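You operate a simulated robot arm through the tools that you are given. There is no shell and no other tool.

You are at the controls of a simulated robot arm. One attempt, no reset.

## Task
Fill the dip pan, then soak and plant both seedlings from the green cell tray.
Fine: turn the dip knob to fill till the water reaches the red line, then to off; hold each dry plug under till it darkens, then push it home in an empty cell of the black cell tray; the other seedlings stay put.

Only the result counts: the job must be done as asked and must still hold three seconds after the hand-in. Knocking over, shifting, dropping, spilling or breaking anything else fails it.

## Robot
A 7-joint arm with a fingered hand, fixed in place. Base frame: the origin is on the floor under the middle of its stand, x ahead of it, y to its left, z up; the work surface is at about z = 850. Units: mm, degrees, N and s.
With the tool pointing down near the work surface it reaches from about 320 to 720 mm from the base axis. Its first joint turns from -166.0 to 166.0 degrees. Payload 4 kg.
Tool frame: the origin (TCP) lies between the finger pads and is the grasp point; the fingertips stand 26 mm ahead of it; z points along the fingers, y is the line along which they close. The gripper opens to 148 mm; its body begins 73 mm behind the TCP. The gripper is a hand of 3 fingers: y runs from the thumb to the fingers, the wrist lies at [0, 0, -239] in the tool frame.
Orientation is that of the tool frame in the base frame, as a unit quaternion [w, x, y, z]. With the fingers straight down and closing along the base's y, the tool's x points along the base's -x, its y along +y and its z along -z.

## Interface
- The arm moves only by the tool send_rows. Its arguments are lists of equal length, an entry for each row: "linear": the shift along the base's x, y, z in mm, a list of three; "delta_rot": the turn, a rotation vector about the base's x, y, z in degrees, a list of three. In form: {"linear": [[tx, ty, tz], ...], "delta_rot": [[ax, ay, az], ...]}. A call has 1 to 20 rows; each row is the pose to reach, as a shift and turn from the pose commanded when the call began. Rows are played at 5 a second. More than 50 mm and 8.6 degrees between two rows, and nothing of the call is played. A pose out of reach is approached as far as the arm can. The call stops where the force on the tool passes 40 N (or 10 N more than at its start, if that is more) or the arm is blocked; 0.2 s more then pass. In this call time passes only in rows, and 0.2 s behind the last. The reply holds the time, the measured pose of the TCP, the force on the tool along the base axes, the opening and the grip force, in the units named above and with some noise, with the torque about the TCP (base axes, N m) and any sound that the robot's microphone picked up, and new pictures: "views" is both (left out), scene, wrist or none.
- Cameras (640 x 400 px; columns grow to the right, rows downward): "scene" is fixed at [403.5, -494.9, 1624.3]; the picture's right is [0.99, -0.16, 0.00], its down [-0.08, -0.51, -0.86] and it looks along [0.14, 0.85, -0.52] (base axes); focal length 344 px, centre (320, 200). "wrist" rides on the gripper at [68, -39, -90] in the tool frame; the picture's right is [0.50, 0.87, 0.00], its down [-0.66, 0.38, -0.65] and it looks along [-0.57, 0.33, 0.76] (tool axes); focal length 222 px, centre (320, 200).
- lift_body(by): slides the trunk up (or, below 0, down) by that many mm; the arm rides with it, the base frame stays. It gives what a move gives, with no picture.
- set_fingers(finger1, finger2, thumb_bend): sets how far each is bent, from 0 (flat) to 1 (curled in); at 0.3 the hand is open as for a grip, at 0.7 the pads meet at the TCP. One left out holds its place. A second passes; each finger stops where it meets its share of the squeeze, and holds until it gets a number again. It is the only way to open and close the hand. It gives what a move gives, with no picture; readings hold the bend of each and the force on the fingers (four entries, about 0 where the hand has none), thumb and palm.
- probe_pixels(camera, pixels): for up to 12 pixels [column, row] of the newest picture of that camera ("zoom" is the newest enlarged one), the place [x, y, z] in the base frame of the surface seen there, good to about 3 mm, but the place of the scene camera against the robot may be out by one fixed shift of up to 25 mm in any direction. It takes no simulated time.
- zoom(camera, box): a new picture of the part [left, top, right, bottom] of that camera's present view, enlarged. It takes no simulated time.
- close_job(): hands the job in; it is judged then, once.

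Leave the gripper open and the arm clear of the work at the hand-in unless told otherwise.

The tools are called after ">>>" as a command line: name --argument value ..., lists and objects as JSON in quotes. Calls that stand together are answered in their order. send_rows: Moves the arm, as the interface text tells. Its arguments: {"type":"object","properties":{"linear":{"type":"array","items":{"type":"array","items":{"type":"number"}}},"delta_rot":{"type":"array","items":{"type":"array","items":{"type":"number"}}},"views":{"type":"string","enum":["both","scene","wrist","none"]}},"required":["linear","delta_rot"]} The other tools are called the same way: lift_body (by) moves the trunk up or down; set_fingers (finger1, finger2, thumb_bend) moves the fingers one by one; probe_pixels (camera, pixels) gives the place of the surface under pixels of a picture; zoom (camera, box) takes an enlarged picture of a part of a camera's view; close_job () hands the job in.

At the start:

```text
t: 0.0
position: [277.3, 344.8, 1302.1]
ee_rot: [0.0, 0.001, 1.0, -0.001]
force: [-0.4, 0.1, 0.0]
ft_torque: [-0.04, -0.01, -0.03]
width: 147.8
grasp_force: 0.1
shape: jaw
bend: [0.3, 0.3, 0.3]
finger forces: [0.0, 0.0, 0.1, 0.0, 0.1, 0.0]
trunk travel left (down, up): [-525.0, 65.0]
```

scene: 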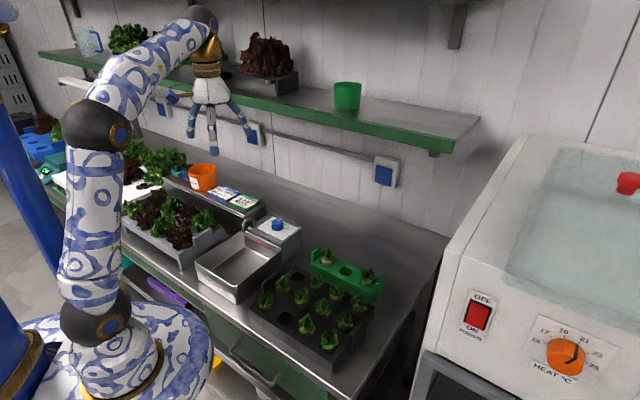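
wrist: 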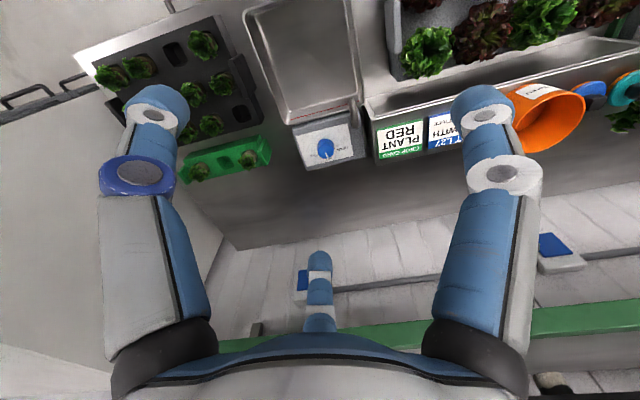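

I see the arm above the bench, the dip pan with a blue knob box near scene pixel (277,225), the black tray near (312,315), the green tray near (345,270). I'll zoom into these areas first.

>>> zoom --camera "scene" --box '[180, 200, 400, 380]'

>>> zoom --camera "wrist" --box '[70, 0, 370, 190]'

```text
2.22 times, centred on (290, 290) of scene
```

zoom: 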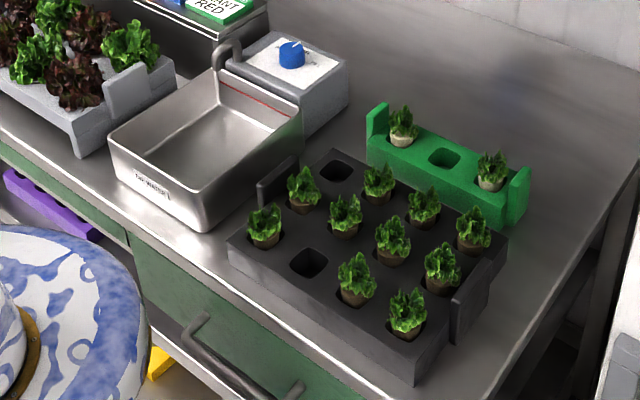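

```text
2.11 times, centred on (220, 95) of wrist
```

zoom: 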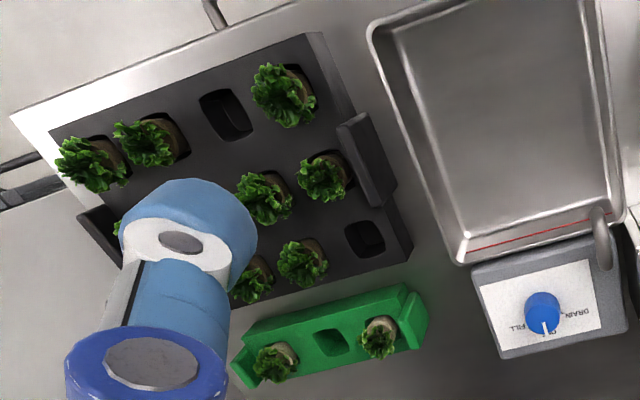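

I'll zoom at the knob panel in the wrist view, around pixel (325,147).

>>> zoom --camera "wrist" --box '[280, 100, 380, 170]'

>>> zoom --camera "scene" --box '[235, 205, 315, 255]'

>>> probe_pixels --camera "wrist" --pixels '[[325, 147], [306, 135], [352, 148], [200, 172], [248, 158], [222, 162], [175, 54], [242, 113], [300, 60], [350, 105], [205, 40], [220, 84]]'

```text
5.71 times, centred on (330, 135) of wrist
```

zoom: 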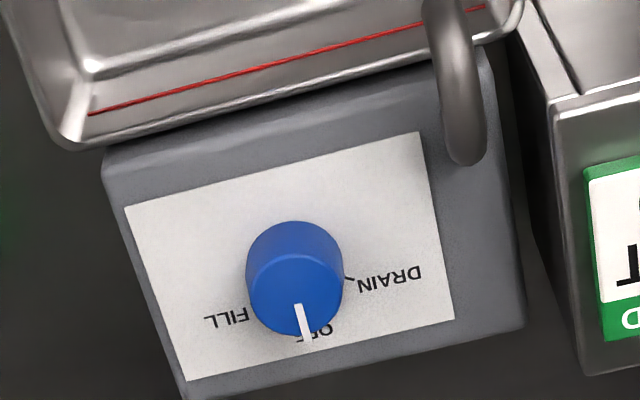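

```text
8.00 times, centred on (275, 230) of scene
```

zoom: 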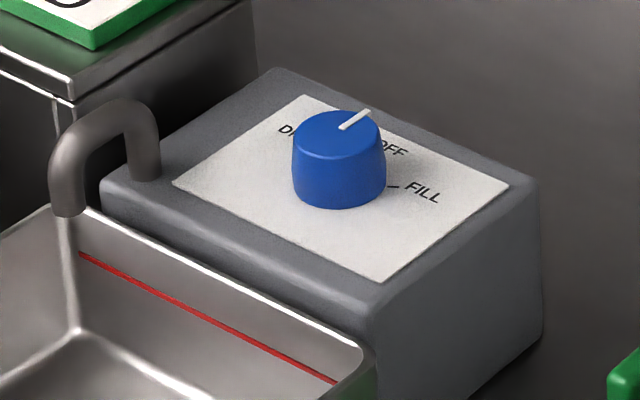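

```text
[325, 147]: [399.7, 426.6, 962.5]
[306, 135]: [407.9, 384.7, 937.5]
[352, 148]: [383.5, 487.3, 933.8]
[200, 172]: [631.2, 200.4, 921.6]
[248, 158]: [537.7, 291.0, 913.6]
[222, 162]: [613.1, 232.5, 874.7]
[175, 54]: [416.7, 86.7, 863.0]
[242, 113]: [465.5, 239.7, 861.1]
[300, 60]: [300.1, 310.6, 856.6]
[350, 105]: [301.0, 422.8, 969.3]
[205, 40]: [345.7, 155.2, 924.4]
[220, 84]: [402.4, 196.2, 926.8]
```

The knob pointer is at OFF; FILL lies to the pan-right side seen from the scene camera, DRAIN to the left. I'll probe scene points on the shelf edge, the pan rim, panel, trays, to learn the layout and the scene shift.

>>> probe_pixels --camera "scene" --pixels '[[279, 224], [240, 250], [243, 235], [198, 268], [234, 300], [345, 272], [323, 256], [370, 274], [300, 322], [200, 88], [440, 145], [330, 125]]'

>>> probe_pixels --camera "wrist" --pixels '[[300, 153], [308, 162], [340, 157], [365, 155], [345, 122], [255, 20], [285, 122], [355, 20], [300, 20], [320, 100], [345, 95], [280, 105]]'

```text
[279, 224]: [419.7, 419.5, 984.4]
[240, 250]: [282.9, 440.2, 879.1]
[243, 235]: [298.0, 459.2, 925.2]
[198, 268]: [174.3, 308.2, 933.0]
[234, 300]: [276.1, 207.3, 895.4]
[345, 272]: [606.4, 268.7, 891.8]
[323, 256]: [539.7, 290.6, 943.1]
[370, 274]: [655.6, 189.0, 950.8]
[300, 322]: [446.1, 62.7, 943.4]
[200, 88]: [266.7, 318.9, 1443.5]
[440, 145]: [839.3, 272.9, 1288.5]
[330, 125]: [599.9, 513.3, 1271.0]
```

```text
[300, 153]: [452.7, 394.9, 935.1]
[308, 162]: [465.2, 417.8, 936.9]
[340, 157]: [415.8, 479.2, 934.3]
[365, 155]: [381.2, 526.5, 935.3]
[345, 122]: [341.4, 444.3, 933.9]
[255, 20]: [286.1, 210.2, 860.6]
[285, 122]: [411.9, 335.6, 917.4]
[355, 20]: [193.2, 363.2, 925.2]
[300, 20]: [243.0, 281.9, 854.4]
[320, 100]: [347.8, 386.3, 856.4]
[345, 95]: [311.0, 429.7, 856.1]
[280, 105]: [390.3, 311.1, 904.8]
```

The wrist-probed panel is flat at z≈935, knob top ≈962 at about (400,427). Shelf edge lies beyond x+y≈1110 so is well clear. I'll move the hand over the black tray at z≈1200 for a better look.

>>> send_rows --linear '[[35, -33, -20], [70, -66, -40], [105, -99, -60], [140, -132, -80], [173, -165, -102]]' --delta_rot '[[0, 0, 0], [0, 0, 0], [0, 0, 0], [0, 0, 0], [0, 0, 0]]' --views "both"

```text
refused: row 1 steps farther than a row can; nothing moved
```

The first step was over 50 mm (52); I'll use smaller steps.

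>>> send_rows --linear '[[25, -24, -14], [54, -51, -32], [84, -80, -50], [114, -109, -67], [144, -137, -85], [173, -165, -102]]' --delta_rot '[[0, 0, 0], [0, 0, 0], [0, 0, 0], [0, 0, 0], [0, 0, 0], [0, 0, 0]]' --views "both"

```text
t: 1.4
position: [449.0, 176.6, 1202.8]
ee_rot: [-0.001, 0.001, 1.0, 0.0]
force: [-0.9, -0.7, -0.6]
ft_torque: [0.01, 0.0, 0.04]
width: 147.8
grasp_force: 0.2
shape: jaw
bend: [0.3, 0.3, 0.3]
finger forces: [0.0, 0.0, 0.1, 0.0, 0.0, 0.1]
trunk travel left (down, up): [-525.0, 65.0]
```

scene: 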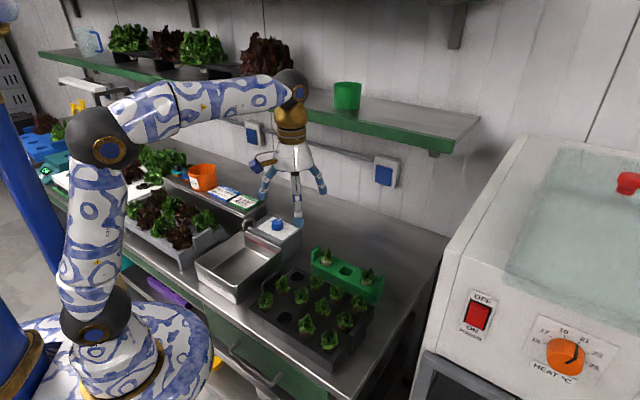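
wrist: 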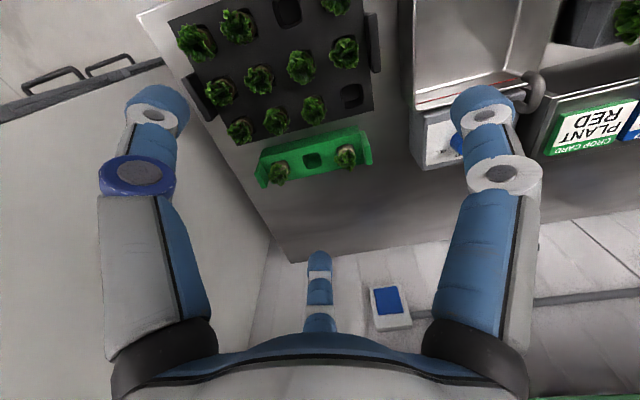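

Good view of both trays. I'll zoom on the trays in the wrist picture, box (160,0)-(390,200).

>>> zoom --camera "wrist" --box '[160, 0, 400, 150]'

>>> zoom --camera "wrist" --box '[245, 115, 385, 200]'

```text
2.67 times, centred on (280, 75) of wrist
```

zoom: 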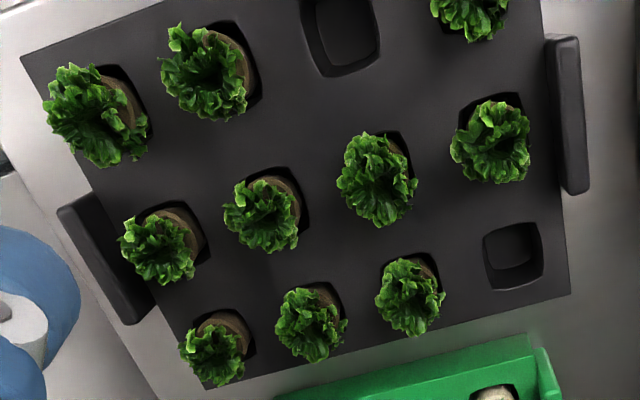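

```text
4.57 times, centred on (315, 158) of wrist
```

zoom: 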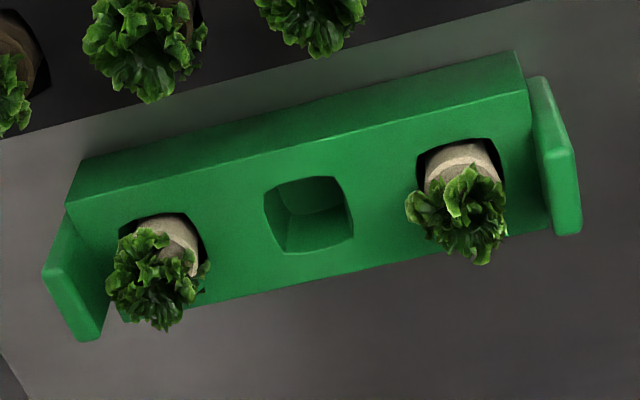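

I'll probe points on the green tray zoom: plug tops, tray surface, the empty cell corners and floor, the end handles.

>>> probe_pixels --camera "zoom" --pixels '[[160, 225], [190, 240], [462, 152], [490, 170], [155, 290], [465, 215], [264, 190], [336, 177], [353, 238], [283, 253], [310, 195], [240, 180]]'

>>> probe_pixels --camera "zoom" --pixels '[[85, 165], [520, 95], [545, 200], [135, 315], [570, 230], [90, 340], [430, 150], [485, 138], [507, 195], [120, 225], [190, 215], [205, 270]]'

```text
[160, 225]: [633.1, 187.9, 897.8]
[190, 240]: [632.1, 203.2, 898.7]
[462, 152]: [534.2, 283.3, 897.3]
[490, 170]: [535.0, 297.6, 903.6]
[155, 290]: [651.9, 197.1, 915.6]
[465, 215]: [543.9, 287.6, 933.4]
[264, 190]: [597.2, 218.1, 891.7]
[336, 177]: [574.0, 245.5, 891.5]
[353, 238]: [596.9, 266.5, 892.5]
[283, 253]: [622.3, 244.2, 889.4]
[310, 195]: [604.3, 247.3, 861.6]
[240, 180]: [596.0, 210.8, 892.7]
```

```text
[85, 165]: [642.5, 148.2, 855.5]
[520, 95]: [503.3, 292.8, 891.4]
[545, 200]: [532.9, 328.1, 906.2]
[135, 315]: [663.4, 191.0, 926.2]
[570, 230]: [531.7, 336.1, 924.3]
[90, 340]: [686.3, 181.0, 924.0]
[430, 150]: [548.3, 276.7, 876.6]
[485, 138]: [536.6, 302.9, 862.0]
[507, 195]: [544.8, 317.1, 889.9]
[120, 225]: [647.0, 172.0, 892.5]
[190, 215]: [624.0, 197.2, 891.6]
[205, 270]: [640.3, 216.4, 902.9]
```

Green tray top is z≈892, plug tops ≈898–903, leaf tops ≈935, centers about (646,197) and (546,290). Now I'll zoom on the black tray and probe it.

>>> zoom --camera "wrist" --box '[160, 0, 400, 150]'

>>> probe_pixels --camera "zoom" --pixels '[[484, 238], [537, 223], [543, 275], [492, 290], [512, 250], [306, 5], [368, 5], [380, 58], [327, 76], [345, 30], [568, 293], [207, 388]]'

>>> probe_pixels --camera "zoom" --pixels '[[430, 265], [330, 292], [235, 320], [395, 145], [290, 185], [190, 220], [500, 105], [235, 45], [130, 85], [490, 140], [575, 180], [408, 295]]'

```text
2.67 times, centred on (280, 75) of wrist
```

zoom: 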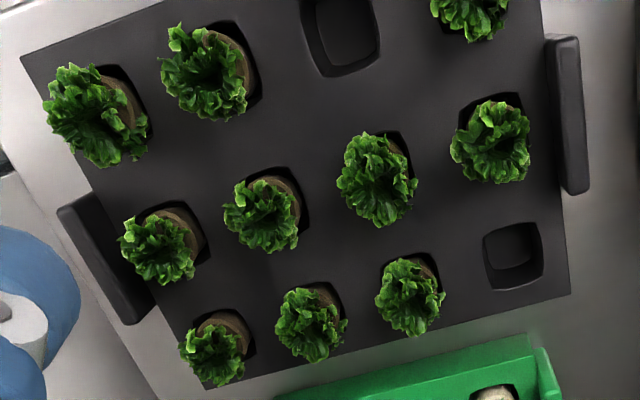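

```text
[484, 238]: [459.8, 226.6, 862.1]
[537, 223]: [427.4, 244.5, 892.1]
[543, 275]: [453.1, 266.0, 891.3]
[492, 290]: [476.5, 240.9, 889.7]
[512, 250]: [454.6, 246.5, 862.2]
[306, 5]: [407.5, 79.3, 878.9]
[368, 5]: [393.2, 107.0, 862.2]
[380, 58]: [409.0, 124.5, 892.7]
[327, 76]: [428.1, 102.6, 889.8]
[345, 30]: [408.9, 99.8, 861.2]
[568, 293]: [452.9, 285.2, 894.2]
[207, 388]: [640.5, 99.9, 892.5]
```

```text
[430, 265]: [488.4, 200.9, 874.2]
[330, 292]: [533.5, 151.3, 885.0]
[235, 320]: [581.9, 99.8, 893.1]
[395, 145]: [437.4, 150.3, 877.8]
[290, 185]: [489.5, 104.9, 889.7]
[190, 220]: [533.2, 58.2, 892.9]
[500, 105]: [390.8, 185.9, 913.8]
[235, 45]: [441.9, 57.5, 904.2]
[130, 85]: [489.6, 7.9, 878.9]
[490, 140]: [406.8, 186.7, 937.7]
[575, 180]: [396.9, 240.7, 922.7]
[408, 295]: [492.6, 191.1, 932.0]
```

Black tray top is z≈892 with floors ≈862; empty cells at about A(452,243) and B(405,101), pitch ≈68 mm. Now I go above the knob (400,427) at z≈1110 for a close look at its markings.

>>> send_rows --linear '[[-8, 42, -15], [-16, 84, -31], [-25, 126, -47], [-33, 168, -62], [-41, 210, -78], [-49, 250, -93]]' --delta_rot '[[0, 0, 0], [0, 0, 0], [0, 0, 0], [0, 0, 0], [0, 0, 0], [0, 0, 0]]' --views "both"

>>> zoom --camera "wrist" --box '[220, 40, 420, 165]'

```text
t: 2.8
position: [401.7, 430.3, 1106.9]
ee_rot: [0.0, 0.0, 1.0, 0.0]
force: [-0.7, 0.4, 0.2]
ft_torque: [0.02, 0.05, -0.02]
width: 148.0
grasp_force: 0.1
shape: jaw
bend: [0.3, 0.3, 0.3]
finger forces: [0.0, 0.0, 0.0, 0.1, 0.1, 0.0]
trunk travel left (down, up): [-525.0, 65.0]
```

scene: 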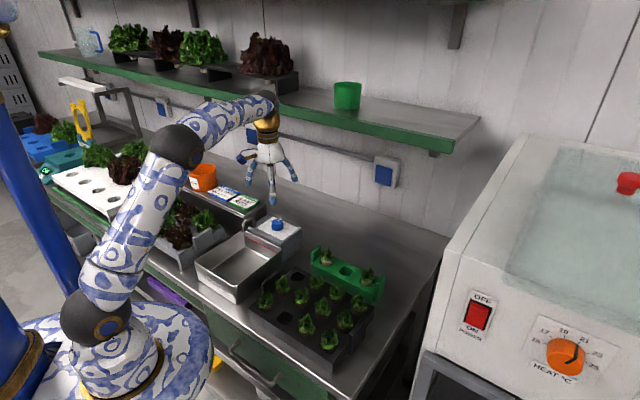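
wrist: 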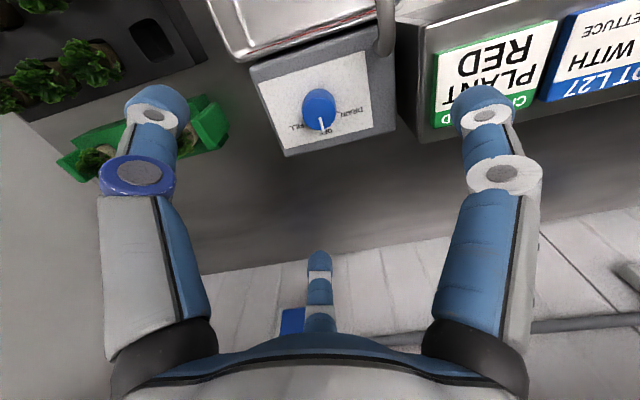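

```text
3.20 times, centred on (320, 102) of wrist
```

zoom: 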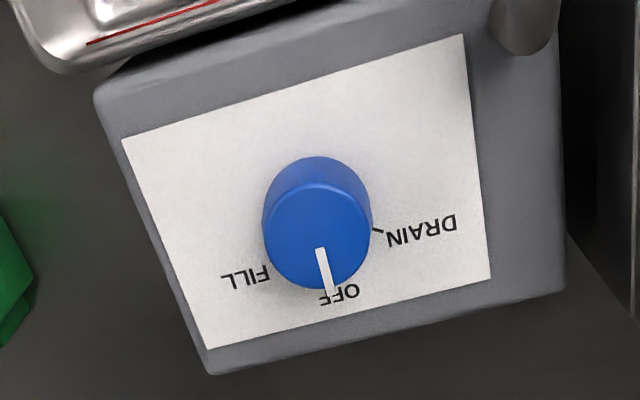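

I'll probe the knob top, pointer, label positions and faucet in this zoom.

>>> probe_pixels --camera "zoom" --pixels '[[316, 238], [320, 250], [330, 285], [245, 275], [420, 229], [338, 294], [377, 229], [266, 235], [366, 235], [316, 196], [520, 30], [124, 138]]'

>>> probe_pixels --camera "zoom" --pixels '[[464, 38], [490, 275], [208, 347], [150, 30], [100, 40], [210, 3], [316, 284], [500, 45], [540, 45], [100, 100]]'

>>> probe_pixels --camera "scene" --pixels '[[249, 218], [251, 225], [276, 224], [278, 222]]'

```text
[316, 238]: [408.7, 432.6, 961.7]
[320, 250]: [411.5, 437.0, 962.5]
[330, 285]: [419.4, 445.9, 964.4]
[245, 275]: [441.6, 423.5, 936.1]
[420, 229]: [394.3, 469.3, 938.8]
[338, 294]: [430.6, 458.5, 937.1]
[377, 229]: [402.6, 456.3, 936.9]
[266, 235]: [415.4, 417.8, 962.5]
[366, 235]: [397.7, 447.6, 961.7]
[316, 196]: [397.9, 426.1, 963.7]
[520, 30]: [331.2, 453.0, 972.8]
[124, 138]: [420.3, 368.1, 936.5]
```

```text
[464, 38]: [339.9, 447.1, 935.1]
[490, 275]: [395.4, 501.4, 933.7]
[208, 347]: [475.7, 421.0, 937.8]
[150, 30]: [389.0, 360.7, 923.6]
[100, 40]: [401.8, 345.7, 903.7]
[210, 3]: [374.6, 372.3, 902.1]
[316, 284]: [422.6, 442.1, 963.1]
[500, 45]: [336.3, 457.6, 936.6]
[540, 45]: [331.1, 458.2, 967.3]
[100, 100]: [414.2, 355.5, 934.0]
```

```text
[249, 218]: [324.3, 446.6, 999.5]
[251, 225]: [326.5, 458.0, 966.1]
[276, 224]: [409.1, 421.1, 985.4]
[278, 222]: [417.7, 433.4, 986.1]
```

Knob center is about (408.5,433.5), top z≈962, OFF at ~46°, DRAIN tick ~104°, so FILL ~-14° (a -60° turn); red line is at z≈903. Faucet is ~74 mm away so I pre-close the fingers to ~0.52 before descending.

>>> set_fingers --finger1 0.52 --finger2 0.52 --thumb_bend 0.52

>>> send_rows --linear '[[2, 1, -20], [4, 2, -40], [6.8, 3.2, -60]]' --delta_rot '[[0, 0, 0], [0, 0, 0], [0, 0, 0]]' --views "both"

```text
t: 3.8
position: [401.1, 431.1, 1107.6]
ee_rot: [0.0, 0.001, 1.0, 0.0]
force: [-0.4, -0.1, 0.0]
ft_torque: [-0.01, 0.02, -0.04]
width: 56.5
grasp_force: 0.0
shape: fingers
bend: [0.52, 0.52, 0.52]
finger forces: [0.0, 0.0, 0.0, 0.1, 0.0, 0.1]
trunk travel left (down, up): [-525.0, 65.0]
```

```text
t: 4.6
position: [408.3, 431.1, 1047.0]
ee_rot: [0.0, 0.002, 1.0, 0.002]
force: [0.0, -1.0, 0.3]
ft_torque: [0.03, -0.02, -0.01]
width: 56.3
grasp_force: 0.1
shape: fingers
bend: [0.52, 0.52, 0.52]
finger forces: [0.0, 0.1, 0.0, 0.0, 0.0, 0.0]
trunk travel left (down, up): [-525.0, 65.0]
```

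scene: 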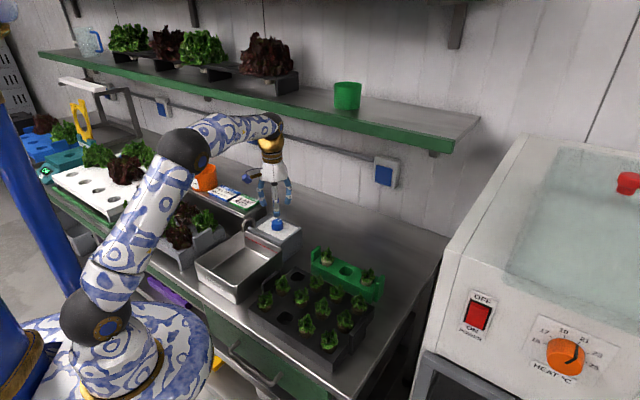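
wrist: 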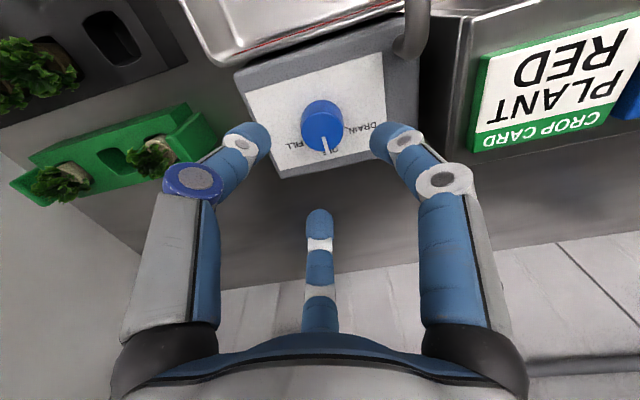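

Opening is now 56 mm, knob in view at (322,125). I'll zoom to check centering before the final descent.

>>> zoom --camera "wrist" --box '[240, 70, 400, 170]'

>>> probe_pixels --camera "zoom" --pixels '[[330, 245], [255, 235], [408, 235], [330, 180], [333, 320], [340, 300], [325, 265]]'

```text
4.00 times, centred on (320, 120) of wrist
```

zoom: 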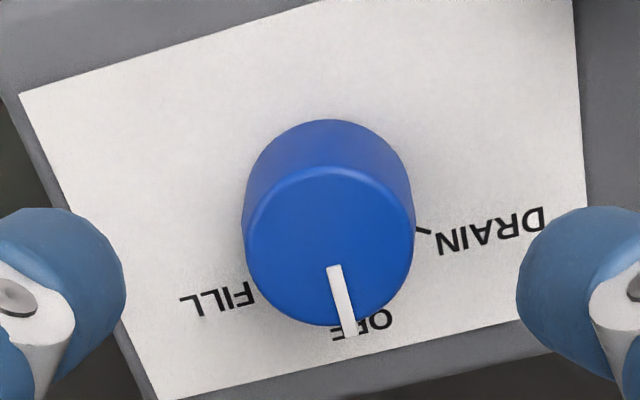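

```text
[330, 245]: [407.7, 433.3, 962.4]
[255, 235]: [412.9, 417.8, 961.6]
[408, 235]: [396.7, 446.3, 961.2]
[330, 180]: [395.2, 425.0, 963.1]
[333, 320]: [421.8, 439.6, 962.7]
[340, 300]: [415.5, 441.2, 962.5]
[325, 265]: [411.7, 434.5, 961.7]
```

Centering is good: knob center (407.9,433.5) vs TCP (408,433). I'll probe the fingertips to know how low they stand.

>>> probe_pixels --camera "wrist" --pixels '[[255, 128], [262, 140], [385, 128], [376, 140], [319, 214], [319, 225], [265, 150], [245, 124]]'

```text
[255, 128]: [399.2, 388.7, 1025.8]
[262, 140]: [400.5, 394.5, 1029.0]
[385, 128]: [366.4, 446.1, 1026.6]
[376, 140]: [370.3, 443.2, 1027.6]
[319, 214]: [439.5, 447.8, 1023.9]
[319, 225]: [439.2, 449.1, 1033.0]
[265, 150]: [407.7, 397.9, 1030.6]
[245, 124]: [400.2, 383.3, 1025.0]
```

Fingertips are ~22–26 mm below TCP. I descend 80 mm so tips stand ~5 mm above the panel.

>>> send_rows --linear '[[0, 0, -25], [0, 0.2, -50], [0, 0.4, -65], [0, 0.4, -75], [0, 0.4, -80]]' --delta_rot '[[0, 0, 0], [0, 0, 0], [0, 0, 0], [0, 0, 0], [0, 0, 0]]' --views "both"

```text
t: 5.8
position: [410.0, 432.0, 970.3]
ee_rot: [0.001, 0.001, 1.0, 0.002]
force: [1.0, -0.8, 12.1]
ft_torque: [0.01, 0.06, 0.05]
width: 56.2
grasp_force: 5.5
shape: fingers
bend: [0.52, 0.52, 0.52]
finger forces: [4.7, 2.7, 0.0, 0.1, 3.6, 0.0]
trunk travel left (down, up): [-525.0, 65.0]
```

scene: 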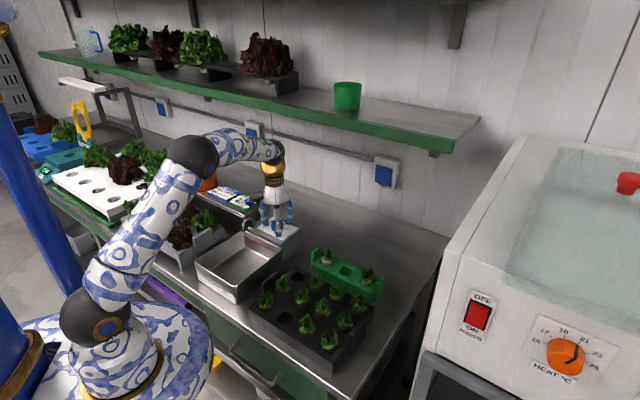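
wrist: 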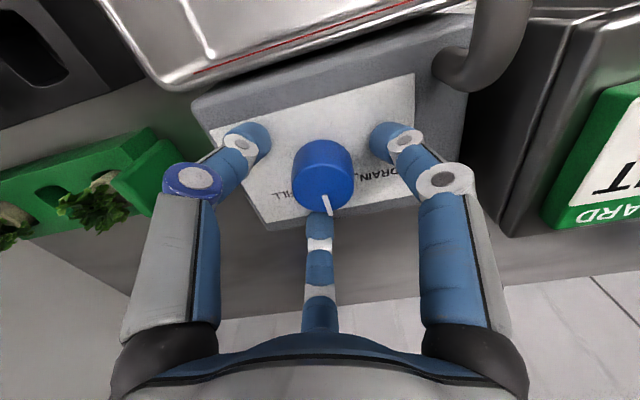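

12 N upward force: the fingertips touch the panel. I raise 5 mm.

>>> send_rows --linear '[[0, 0, 3], [0, 0, 6]]' --delta_rot '[[0, 0, 0], [0, 0, 0]]' --views "none"

```text
t: 6.4
position: [407.3, 432.4, 974.2]
ee_rot: [0.0, 0.002, 1.0, 0.0]
force: [-0.3, 0.5, 0.4]
ft_torque: [0.0, 0.01, -0.01]
width: 55.6
grasp_force: 0.1
shape: fingers
bend: [0.52, 0.52, 0.52]
finger forces: [0.1, 0.0, 0.0, 0.0, 0.0, 0.0]
trunk travel left (down, up): [-525.0, 65.0]
```

Contact is gone. Now I close on the knob, first to 0.6.

>>> set_fingers --finger1 0.6 --finger2 0.6 --thumb_bend 0.6

>>> zoom --camera "wrist" --box '[200, 80, 440, 230]'

```text
t: 7.4
position: [409.0, 433.4, 973.6]
ee_rot: [0.0, 0.001, 1.0, 0.0]
force: [-0.6, 0.2, -0.4]
ft_torque: [0.02, -0.01, 0.0]
width: 30.2
grasp_force: 0.5
shape: fingers
bend: [0.6, 0.6, 0.6]
finger forces: [0.2, 0.0, 0.1, 0.0, 0.0, 0.0]
trunk travel left (down, up): [-525.0, 65.0]
```

```text
2.67 times, centred on (320, 155) of wrist
```

zoom: 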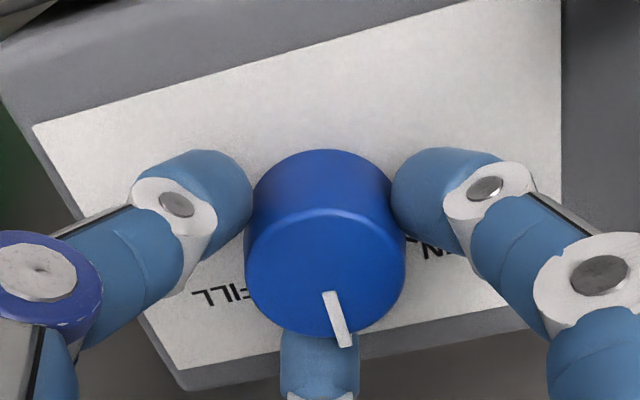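

Fingers are just about touching. I close further to 0.68 to grip the knob.

>>> set_fingers --finger1 0.68 --finger2 0.68 --thumb_bend 0.68

>>> zoom --camera "wrist" --box '[200, 80, 440, 230]'

>>> zoom --camera "scene" --box '[180, 200, 320, 300]'

```text
t: 8.4
position: [409.0, 433.0, 973.8]
ee_rot: [0.001, 0.0, 1.0, -0.001]
force: [-0.4, -2.3, -1.1]
ft_torque: [-0.08, 0.03, -0.01]
width: 26.0
grasp_force: 9.5
shape: fingers
bend: [0.61, 0.61, 0.63]
finger forces: [6.4, 5.4, 0.1, 0.0, 8.1, 0.0]
trunk travel left (down, up): [-525.0, 65.0]
```

```text
2.67 times, centred on (320, 155) of wrist
```

zoom: 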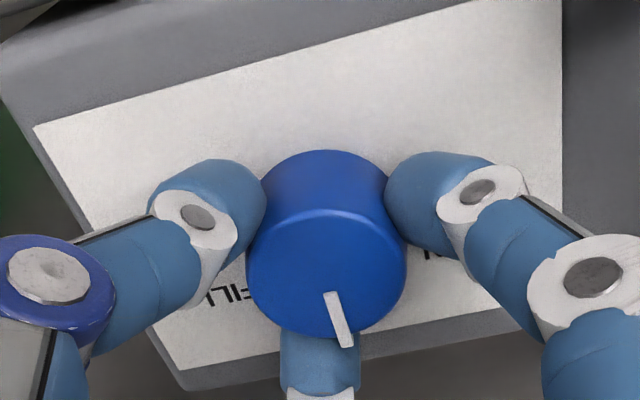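

```text
4.00 times, centred on (250, 250) of scene
```

zoom: 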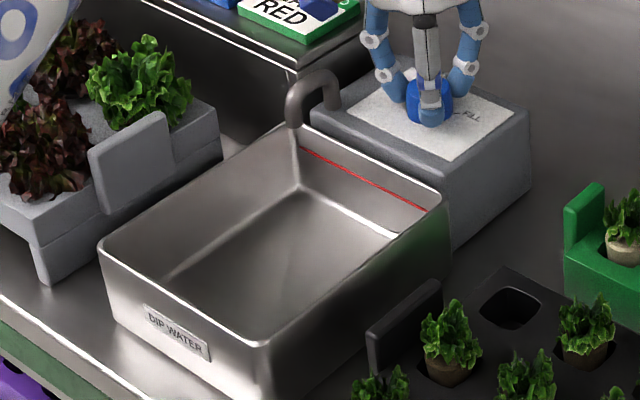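

The knob is gripped with ~7 N per finger. I turn it -60° about z (clockwise from above) towards FILL and look.

>>> send_rows --linear '[[0, 0, 0], [0, 0, 0], [0, 0, 0], [0, 0, 0], [0, 0, 0], [0, 0, 0], [0, 0, 0], [0, 0, 0]]' --delta_rot '[[0, 0, -7.5], [0, 0, -15], [0, 0, -22.5], [0, 0, -30], [0, 0, -37.5], [0, 0, -45], [0, 0, -52.5], [0, 0, -60]]' --views "both"

>>> zoom --camera "scene" --box '[180, 200, 320, 300]'

>>> zoom --camera "wrist" --box '[200, 80, 440, 230]'

```text
t: 10.2
position: [408.5, 431.7, 975.3]
ee_rot: [-0.001, 0.502, 0.865, 0.0]
force: [-5.2, -1.7, -0.5]
ft_torque: [-0.06, 0.18, 0.01]
width: 25.8
grasp_force: 10.4
shape: fingers
bend: [0.61, 0.62, 0.63]
finger forces: [5.9, 5.0, 0.0, 0.0, 10.3, 0.0]
trunk travel left (down, up): [-525.0, 65.0]
```

scene: 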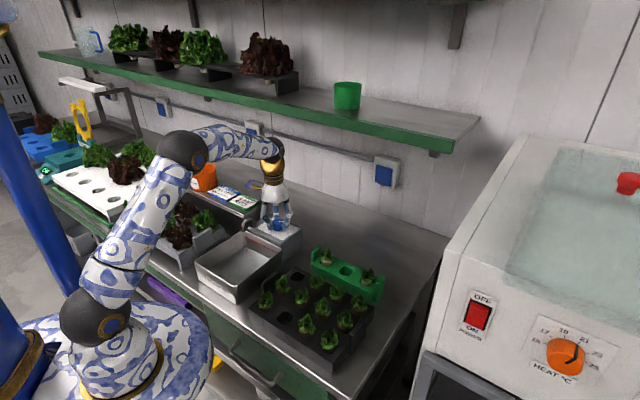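
wrist: 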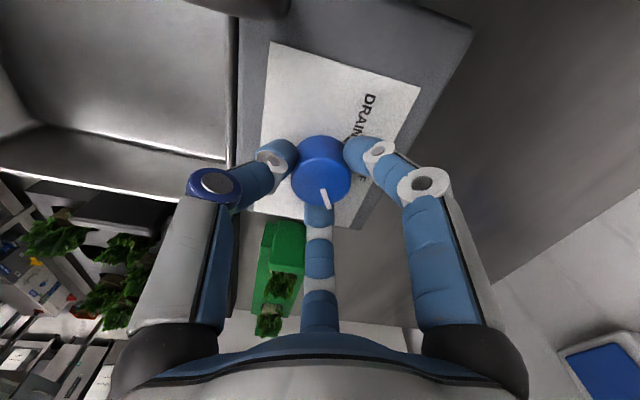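

```text
4.00 times, centred on (250, 250) of scene
```

zoom: 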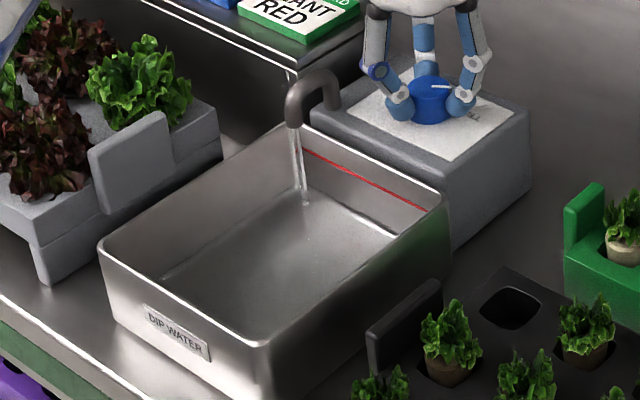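

```text
2.67 times, centred on (320, 155) of wrist
```

zoom: 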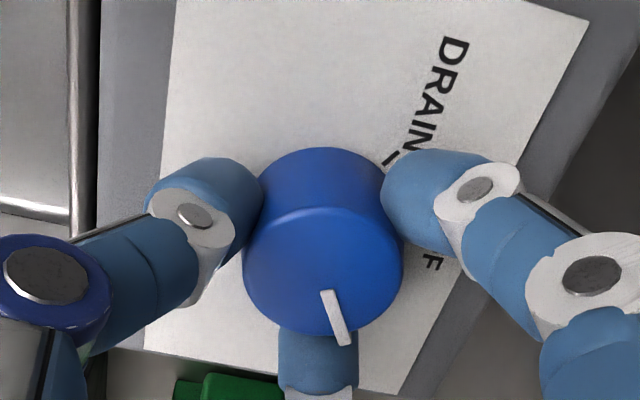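

Water runs from the spout. I hold still for ~1 s and watch the level.

>>> send_rows --linear '[[0, 0, 0], [0, 0, 0], [0, 0, 0], [0, 0, 0]]' --delta_rot '[[0, 0, -60], [0, 0, -60], [0, 0, -60], [0, 0, -60]]' --views "scene"

>>> zoom --camera "scene" --box '[190, 220, 300, 300]'

```text
refused: row 1 steps farther than a row can; nothing moved
```

```text
5.00 times, centred on (245, 260) of scene
```

zoom: 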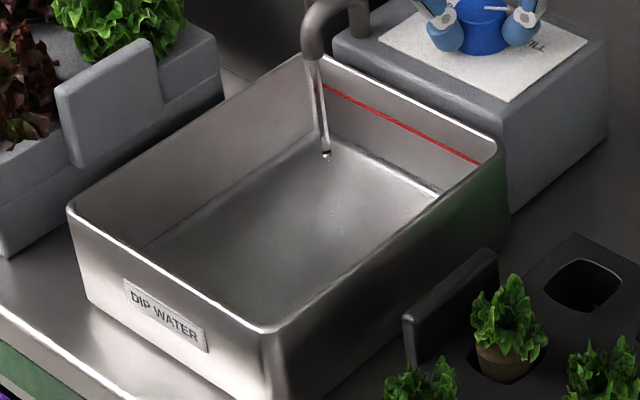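

Rotation is relative to the new start pose, so zero rows are needed to wait.

>>> send_rows --linear '[[0, 0, 0], [0, 0, 0], [0, 0, 0], [0, 0, 0]]' --delta_rot '[[0, 0, 0], [0, 0, 0], [0, 0, 0], [0, 0, 0]]' --views "scene"

>>> zoom --camera "scene" --box '[190, 220, 300, 300]'

>>> probe_pixels --camera "zoom" --pixels '[[260, 240], [300, 200], [200, 240], [400, 120], [440, 143]]'

```text
t: 11.2
position: [407.9, 431.2, 974.2]
ee_rot: [0.001, 0.501, 0.866, 0.001]
force: [-5.2, -1.4, -1.2]
ft_torque: [-0.08, 0.19, -0.05]
width: 25.8
grasp_force: 10.5
shape: fingers
bend: [0.61, 0.62, 0.63]
finger forces: [5.9, 4.8, 0.0, 0.1, 10.3, 0.0]
trunk travel left (down, up): [-525.0, 65.0]
```

scene: 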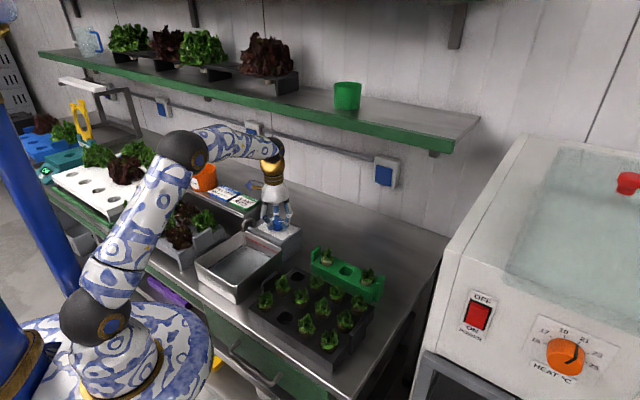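

```text
5.00 times, centred on (245, 260) of scene
```

zoom: 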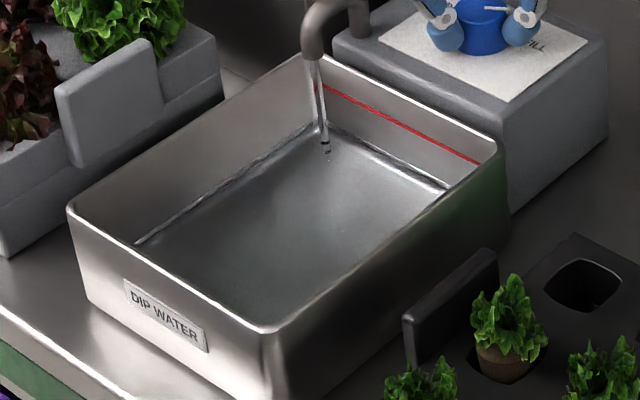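

```text
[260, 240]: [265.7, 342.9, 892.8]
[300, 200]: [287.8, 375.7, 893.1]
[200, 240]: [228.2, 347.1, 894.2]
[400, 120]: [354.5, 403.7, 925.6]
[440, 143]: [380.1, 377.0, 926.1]
```

The water surface probes at 893 in scene coordinates, red line 926 (floor was ~878). I wait another second and measure again.

>>> send_rows --linear '[[0, 0, 0], [0, 0, 0], [0, 0, 0], [0, 0, 0]]' --delta_rot '[[0, 0, 0], [0, 0, 0], [0, 0, 0], [0, 0, 0]]' --views "scene"

>>> zoom --camera "scene" --box '[190, 220, 300, 300]'

>>> probe_pixels --camera "zoom" --pixels '[[260, 240], [300, 200], [200, 240], [280, 220], [400, 200], [400, 120], [440, 143], [420, 132]]'

```text
t: 12.2
position: [408.7, 432.2, 975.0]
ee_rot: [0.001, 0.5, 0.866, 0.001]
force: [-4.9, -0.9, -0.4]
ft_torque: [-0.04, 0.16, 0.01]
width: 26.1
grasp_force: 10.7
shape: fingers
bend: [0.61, 0.62, 0.63]
finger forces: [6.1, 4.8, 0.1, 0.1, 10.3, 0.0]
trunk travel left (down, up): [-525.0, 65.0]
```

scene: 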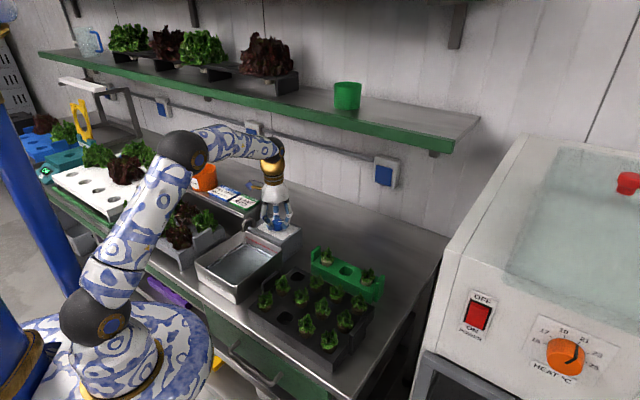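

```text
5.00 times, centred on (245, 260) of scene
```

zoom: 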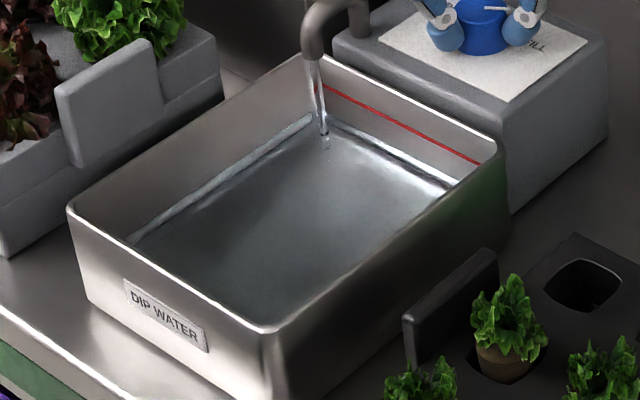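

```text
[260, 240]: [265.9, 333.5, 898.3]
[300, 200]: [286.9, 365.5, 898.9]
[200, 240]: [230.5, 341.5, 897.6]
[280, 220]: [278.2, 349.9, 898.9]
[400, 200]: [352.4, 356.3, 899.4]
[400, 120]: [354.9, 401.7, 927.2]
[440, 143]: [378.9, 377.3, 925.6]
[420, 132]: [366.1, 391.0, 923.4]
```

Rate is ~5 mm/s with ~27 mm to go. I wait 3 s.

>>> send_rows --linear '[[0, 0, 0], [0, 0, 0], [0, 0, 0], [0, 0, 0], [0, 0, 0], [0, 0, 0], [0, 0, 0], [0, 0, 0], [0, 0, 0], [0, 0, 0], [0, 0, 0], [0, 0, 0], [0, 0, 0], [0, 0, 0]]' --delta_rot '[[0, 0, 0], [0, 0, 0], [0, 0, 0], [0, 0, 0], [0, 0, 0], [0, 0, 0], [0, 0, 0], [0, 0, 0], [0, 0, 0], [0, 0, 0], [0, 0, 0], [0, 0, 0], [0, 0, 0], [0, 0, 0]]' --views "scene"

>>> zoom --camera "scene" --box '[190, 220, 300, 300]'

>>> probe_pixels --camera "zoom" --pixels '[[260, 240], [300, 200], [200, 240], [280, 220], [400, 200], [400, 120], [440, 143], [420, 132]]'

```text
t: 15.2
position: [408.7, 431.8, 974.1]
ee_rot: [0.001, 0.501, 0.866, 0.0]
force: [-6.2, -1.5, -0.2]
ft_torque: [-0.04, 0.16, 0.01]
width: 25.8
grasp_force: 10.8
shape: fingers
bend: [0.61, 0.62, 0.63]
finger forces: [6.1, 4.8, 0.0, 0.0, 10.3, 0.0]
trunk travel left (down, up): [-525.0, 65.0]
```

scene: 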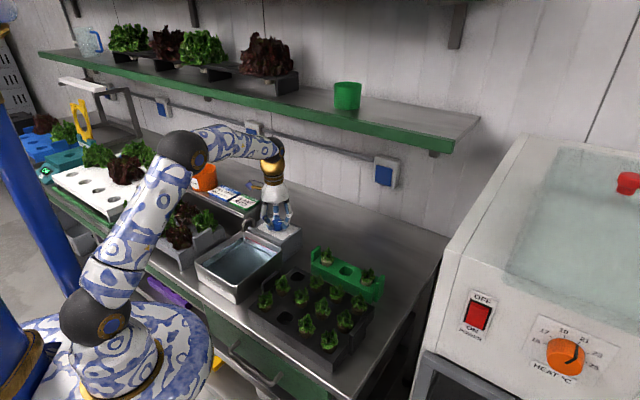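

```text
5.00 times, centred on (245, 260) of scene
```

zoom: 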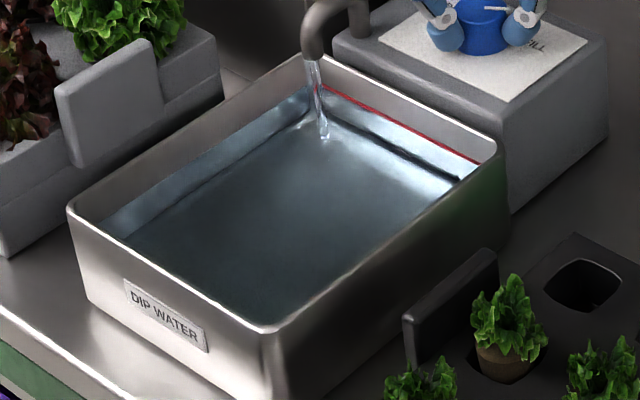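

```text
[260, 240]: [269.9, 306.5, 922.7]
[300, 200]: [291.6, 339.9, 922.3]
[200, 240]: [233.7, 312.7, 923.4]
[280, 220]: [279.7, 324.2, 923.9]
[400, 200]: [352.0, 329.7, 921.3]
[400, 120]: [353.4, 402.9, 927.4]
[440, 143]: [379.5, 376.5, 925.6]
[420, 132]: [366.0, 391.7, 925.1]
```

Water probes at ~922.7 vs. red line ~925.7, rising ~7–8 mm/s. I turn back +60° to OFF now at full speed.

>>> send_rows --linear '[[0, 0, 0], [0, 0, 0], [0, 0, 0], [0, 0, 0], [0, 0, 0], [0, 0, 0], [0, 0, 0]]' --delta_rot '[[0, 0, 8.57], [0, 0, 17.14], [0, 0, 25.71], [0, 0, 34.28], [0, 0, 42.85], [0, 0, 51.42], [0, 0, 60]]' --views "both"

>>> zoom --camera "wrist" --box '[200, 80, 440, 230]'

>>> zoom --camera "scene" --box '[190, 220, 300, 300]'

>>> probe_pixels --camera "zoom" --pixels '[[260, 240], [300, 200], [200, 240], [280, 220], [400, 200], [400, 120], [440, 143], [420, 132]]'

```text
t: 16.8
position: [409.1, 432.5, 975.0]
ee_rot: [0.0, -0.001, 1.0, -0.001]
force: [0.8, -1.2, -0.8]
ft_torque: [0.05, 0.0, 0.0]
width: 26.1
grasp_force: 10.1
shape: fingers
bend: [0.61, 0.61, 0.63]
finger forces: [6.2, 6.5, 0.0, 0.1, 7.4, 0.1]
trunk travel left (down, up): [-525.0, 65.0]
```

scene: 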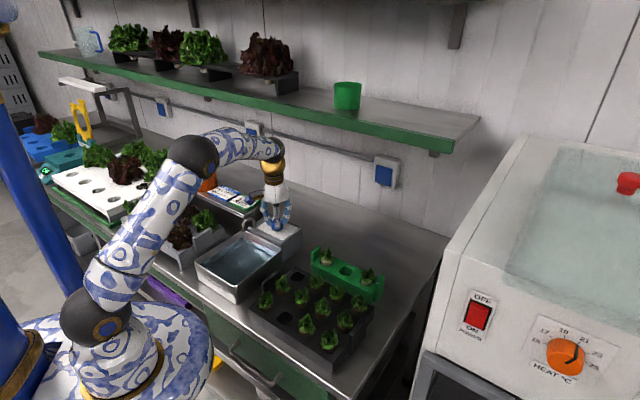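
wrist: 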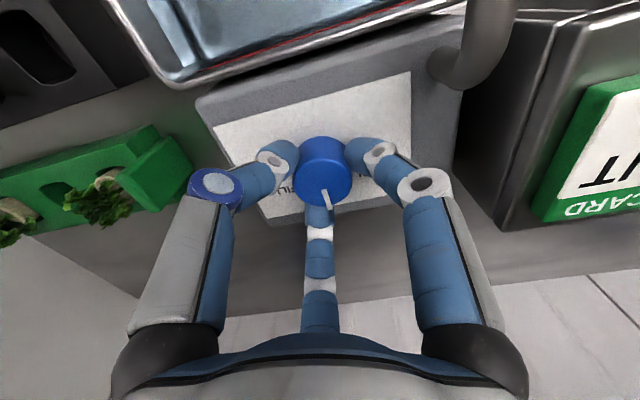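

```text
2.67 times, centred on (320, 155) of wrist
```

zoom: 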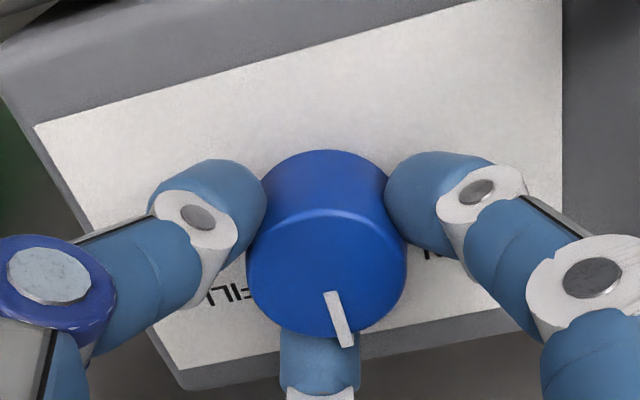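

```text
5.00 times, centred on (245, 260) of scene
```

zoom: 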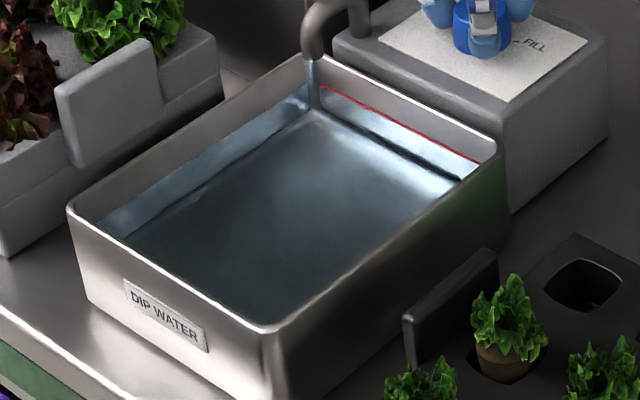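

```text
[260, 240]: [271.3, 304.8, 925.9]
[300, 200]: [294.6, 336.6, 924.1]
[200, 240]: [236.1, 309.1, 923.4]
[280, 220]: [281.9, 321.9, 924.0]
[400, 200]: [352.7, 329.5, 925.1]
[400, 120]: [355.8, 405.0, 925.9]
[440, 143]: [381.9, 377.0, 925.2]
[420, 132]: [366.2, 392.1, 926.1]
```

The pointer is back at OFF and the water stands about at the red line. I zoom at the spout and waterline to check flow has stopped, after a short wait.

>>> send_rows --linear '[[0, 0, 0], [0, 0, 0]]' --delta_rot '[[0, 0, 0], [0, 0, 0]]' --views "scene"

>>> zoom --camera "scene" --box '[235, 220, 299, 260]'

>>> probe_pixels --camera "zoom" --pixels '[[100, 250], [200, 250], [300, 300], [200, 190], [150, 300], [400, 330], [300, 125], [400, 180], [250, 105], [350, 150]]'

```text
t: 17.4
position: [409.7, 431.9, 973.9]
ee_rot: [0.0, 0.0, 1.0, 0.0]
force: [1.0, -0.6, 0.3]
ft_torque: [-0.02, -0.01, 0.0]
width: 25.7
grasp_force: 10.4
shape: fingers
bend: [0.61, 0.61, 0.63]
finger forces: [6.1, 6.7, 0.1, 0.0, 7.5, 0.1]
trunk travel left (down, up): [-525.0, 65.0]
```

scene: 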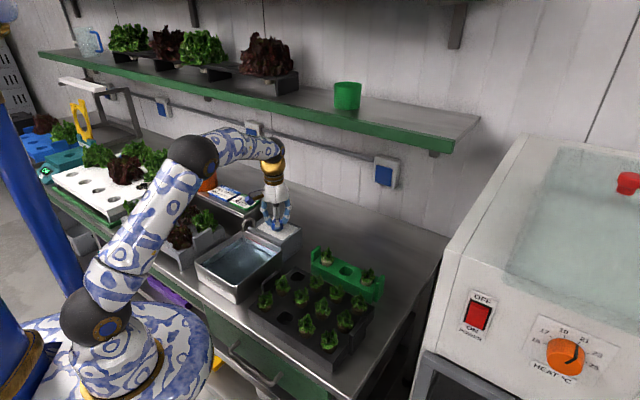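

```text
10.00 times, centred on (267, 240) of scene
```

zoom: 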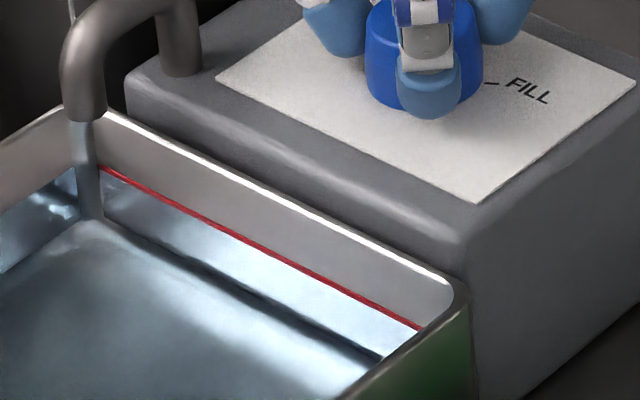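

```text
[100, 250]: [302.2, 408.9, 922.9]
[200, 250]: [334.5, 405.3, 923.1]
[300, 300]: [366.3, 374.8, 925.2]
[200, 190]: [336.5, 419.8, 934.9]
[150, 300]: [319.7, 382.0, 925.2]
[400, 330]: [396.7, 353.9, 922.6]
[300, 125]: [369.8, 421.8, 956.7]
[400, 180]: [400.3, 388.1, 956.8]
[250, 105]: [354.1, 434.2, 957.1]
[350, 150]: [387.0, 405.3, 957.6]
```

Flow has stopped, and the waterline appears at the red line. I zoom tighter to compare the line's visible thickness.

>>> zoom --camera "scene" --box '[243, 232, 275, 252]'

>>> zoom --camera "wrist" --box '[140, 0, 480, 110]'

```text
16.00 times, centred on (259, 242) of scene
```

zoom: 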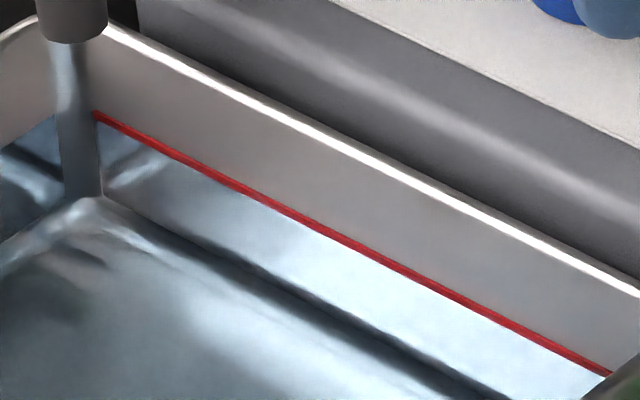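

```text
1.88 times, centred on (310, 55) of wrist
```

zoom: 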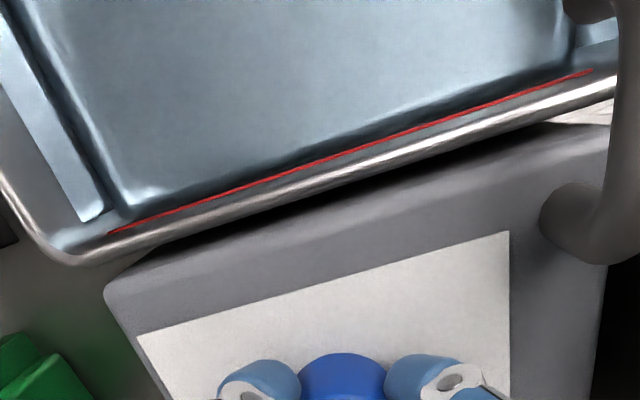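

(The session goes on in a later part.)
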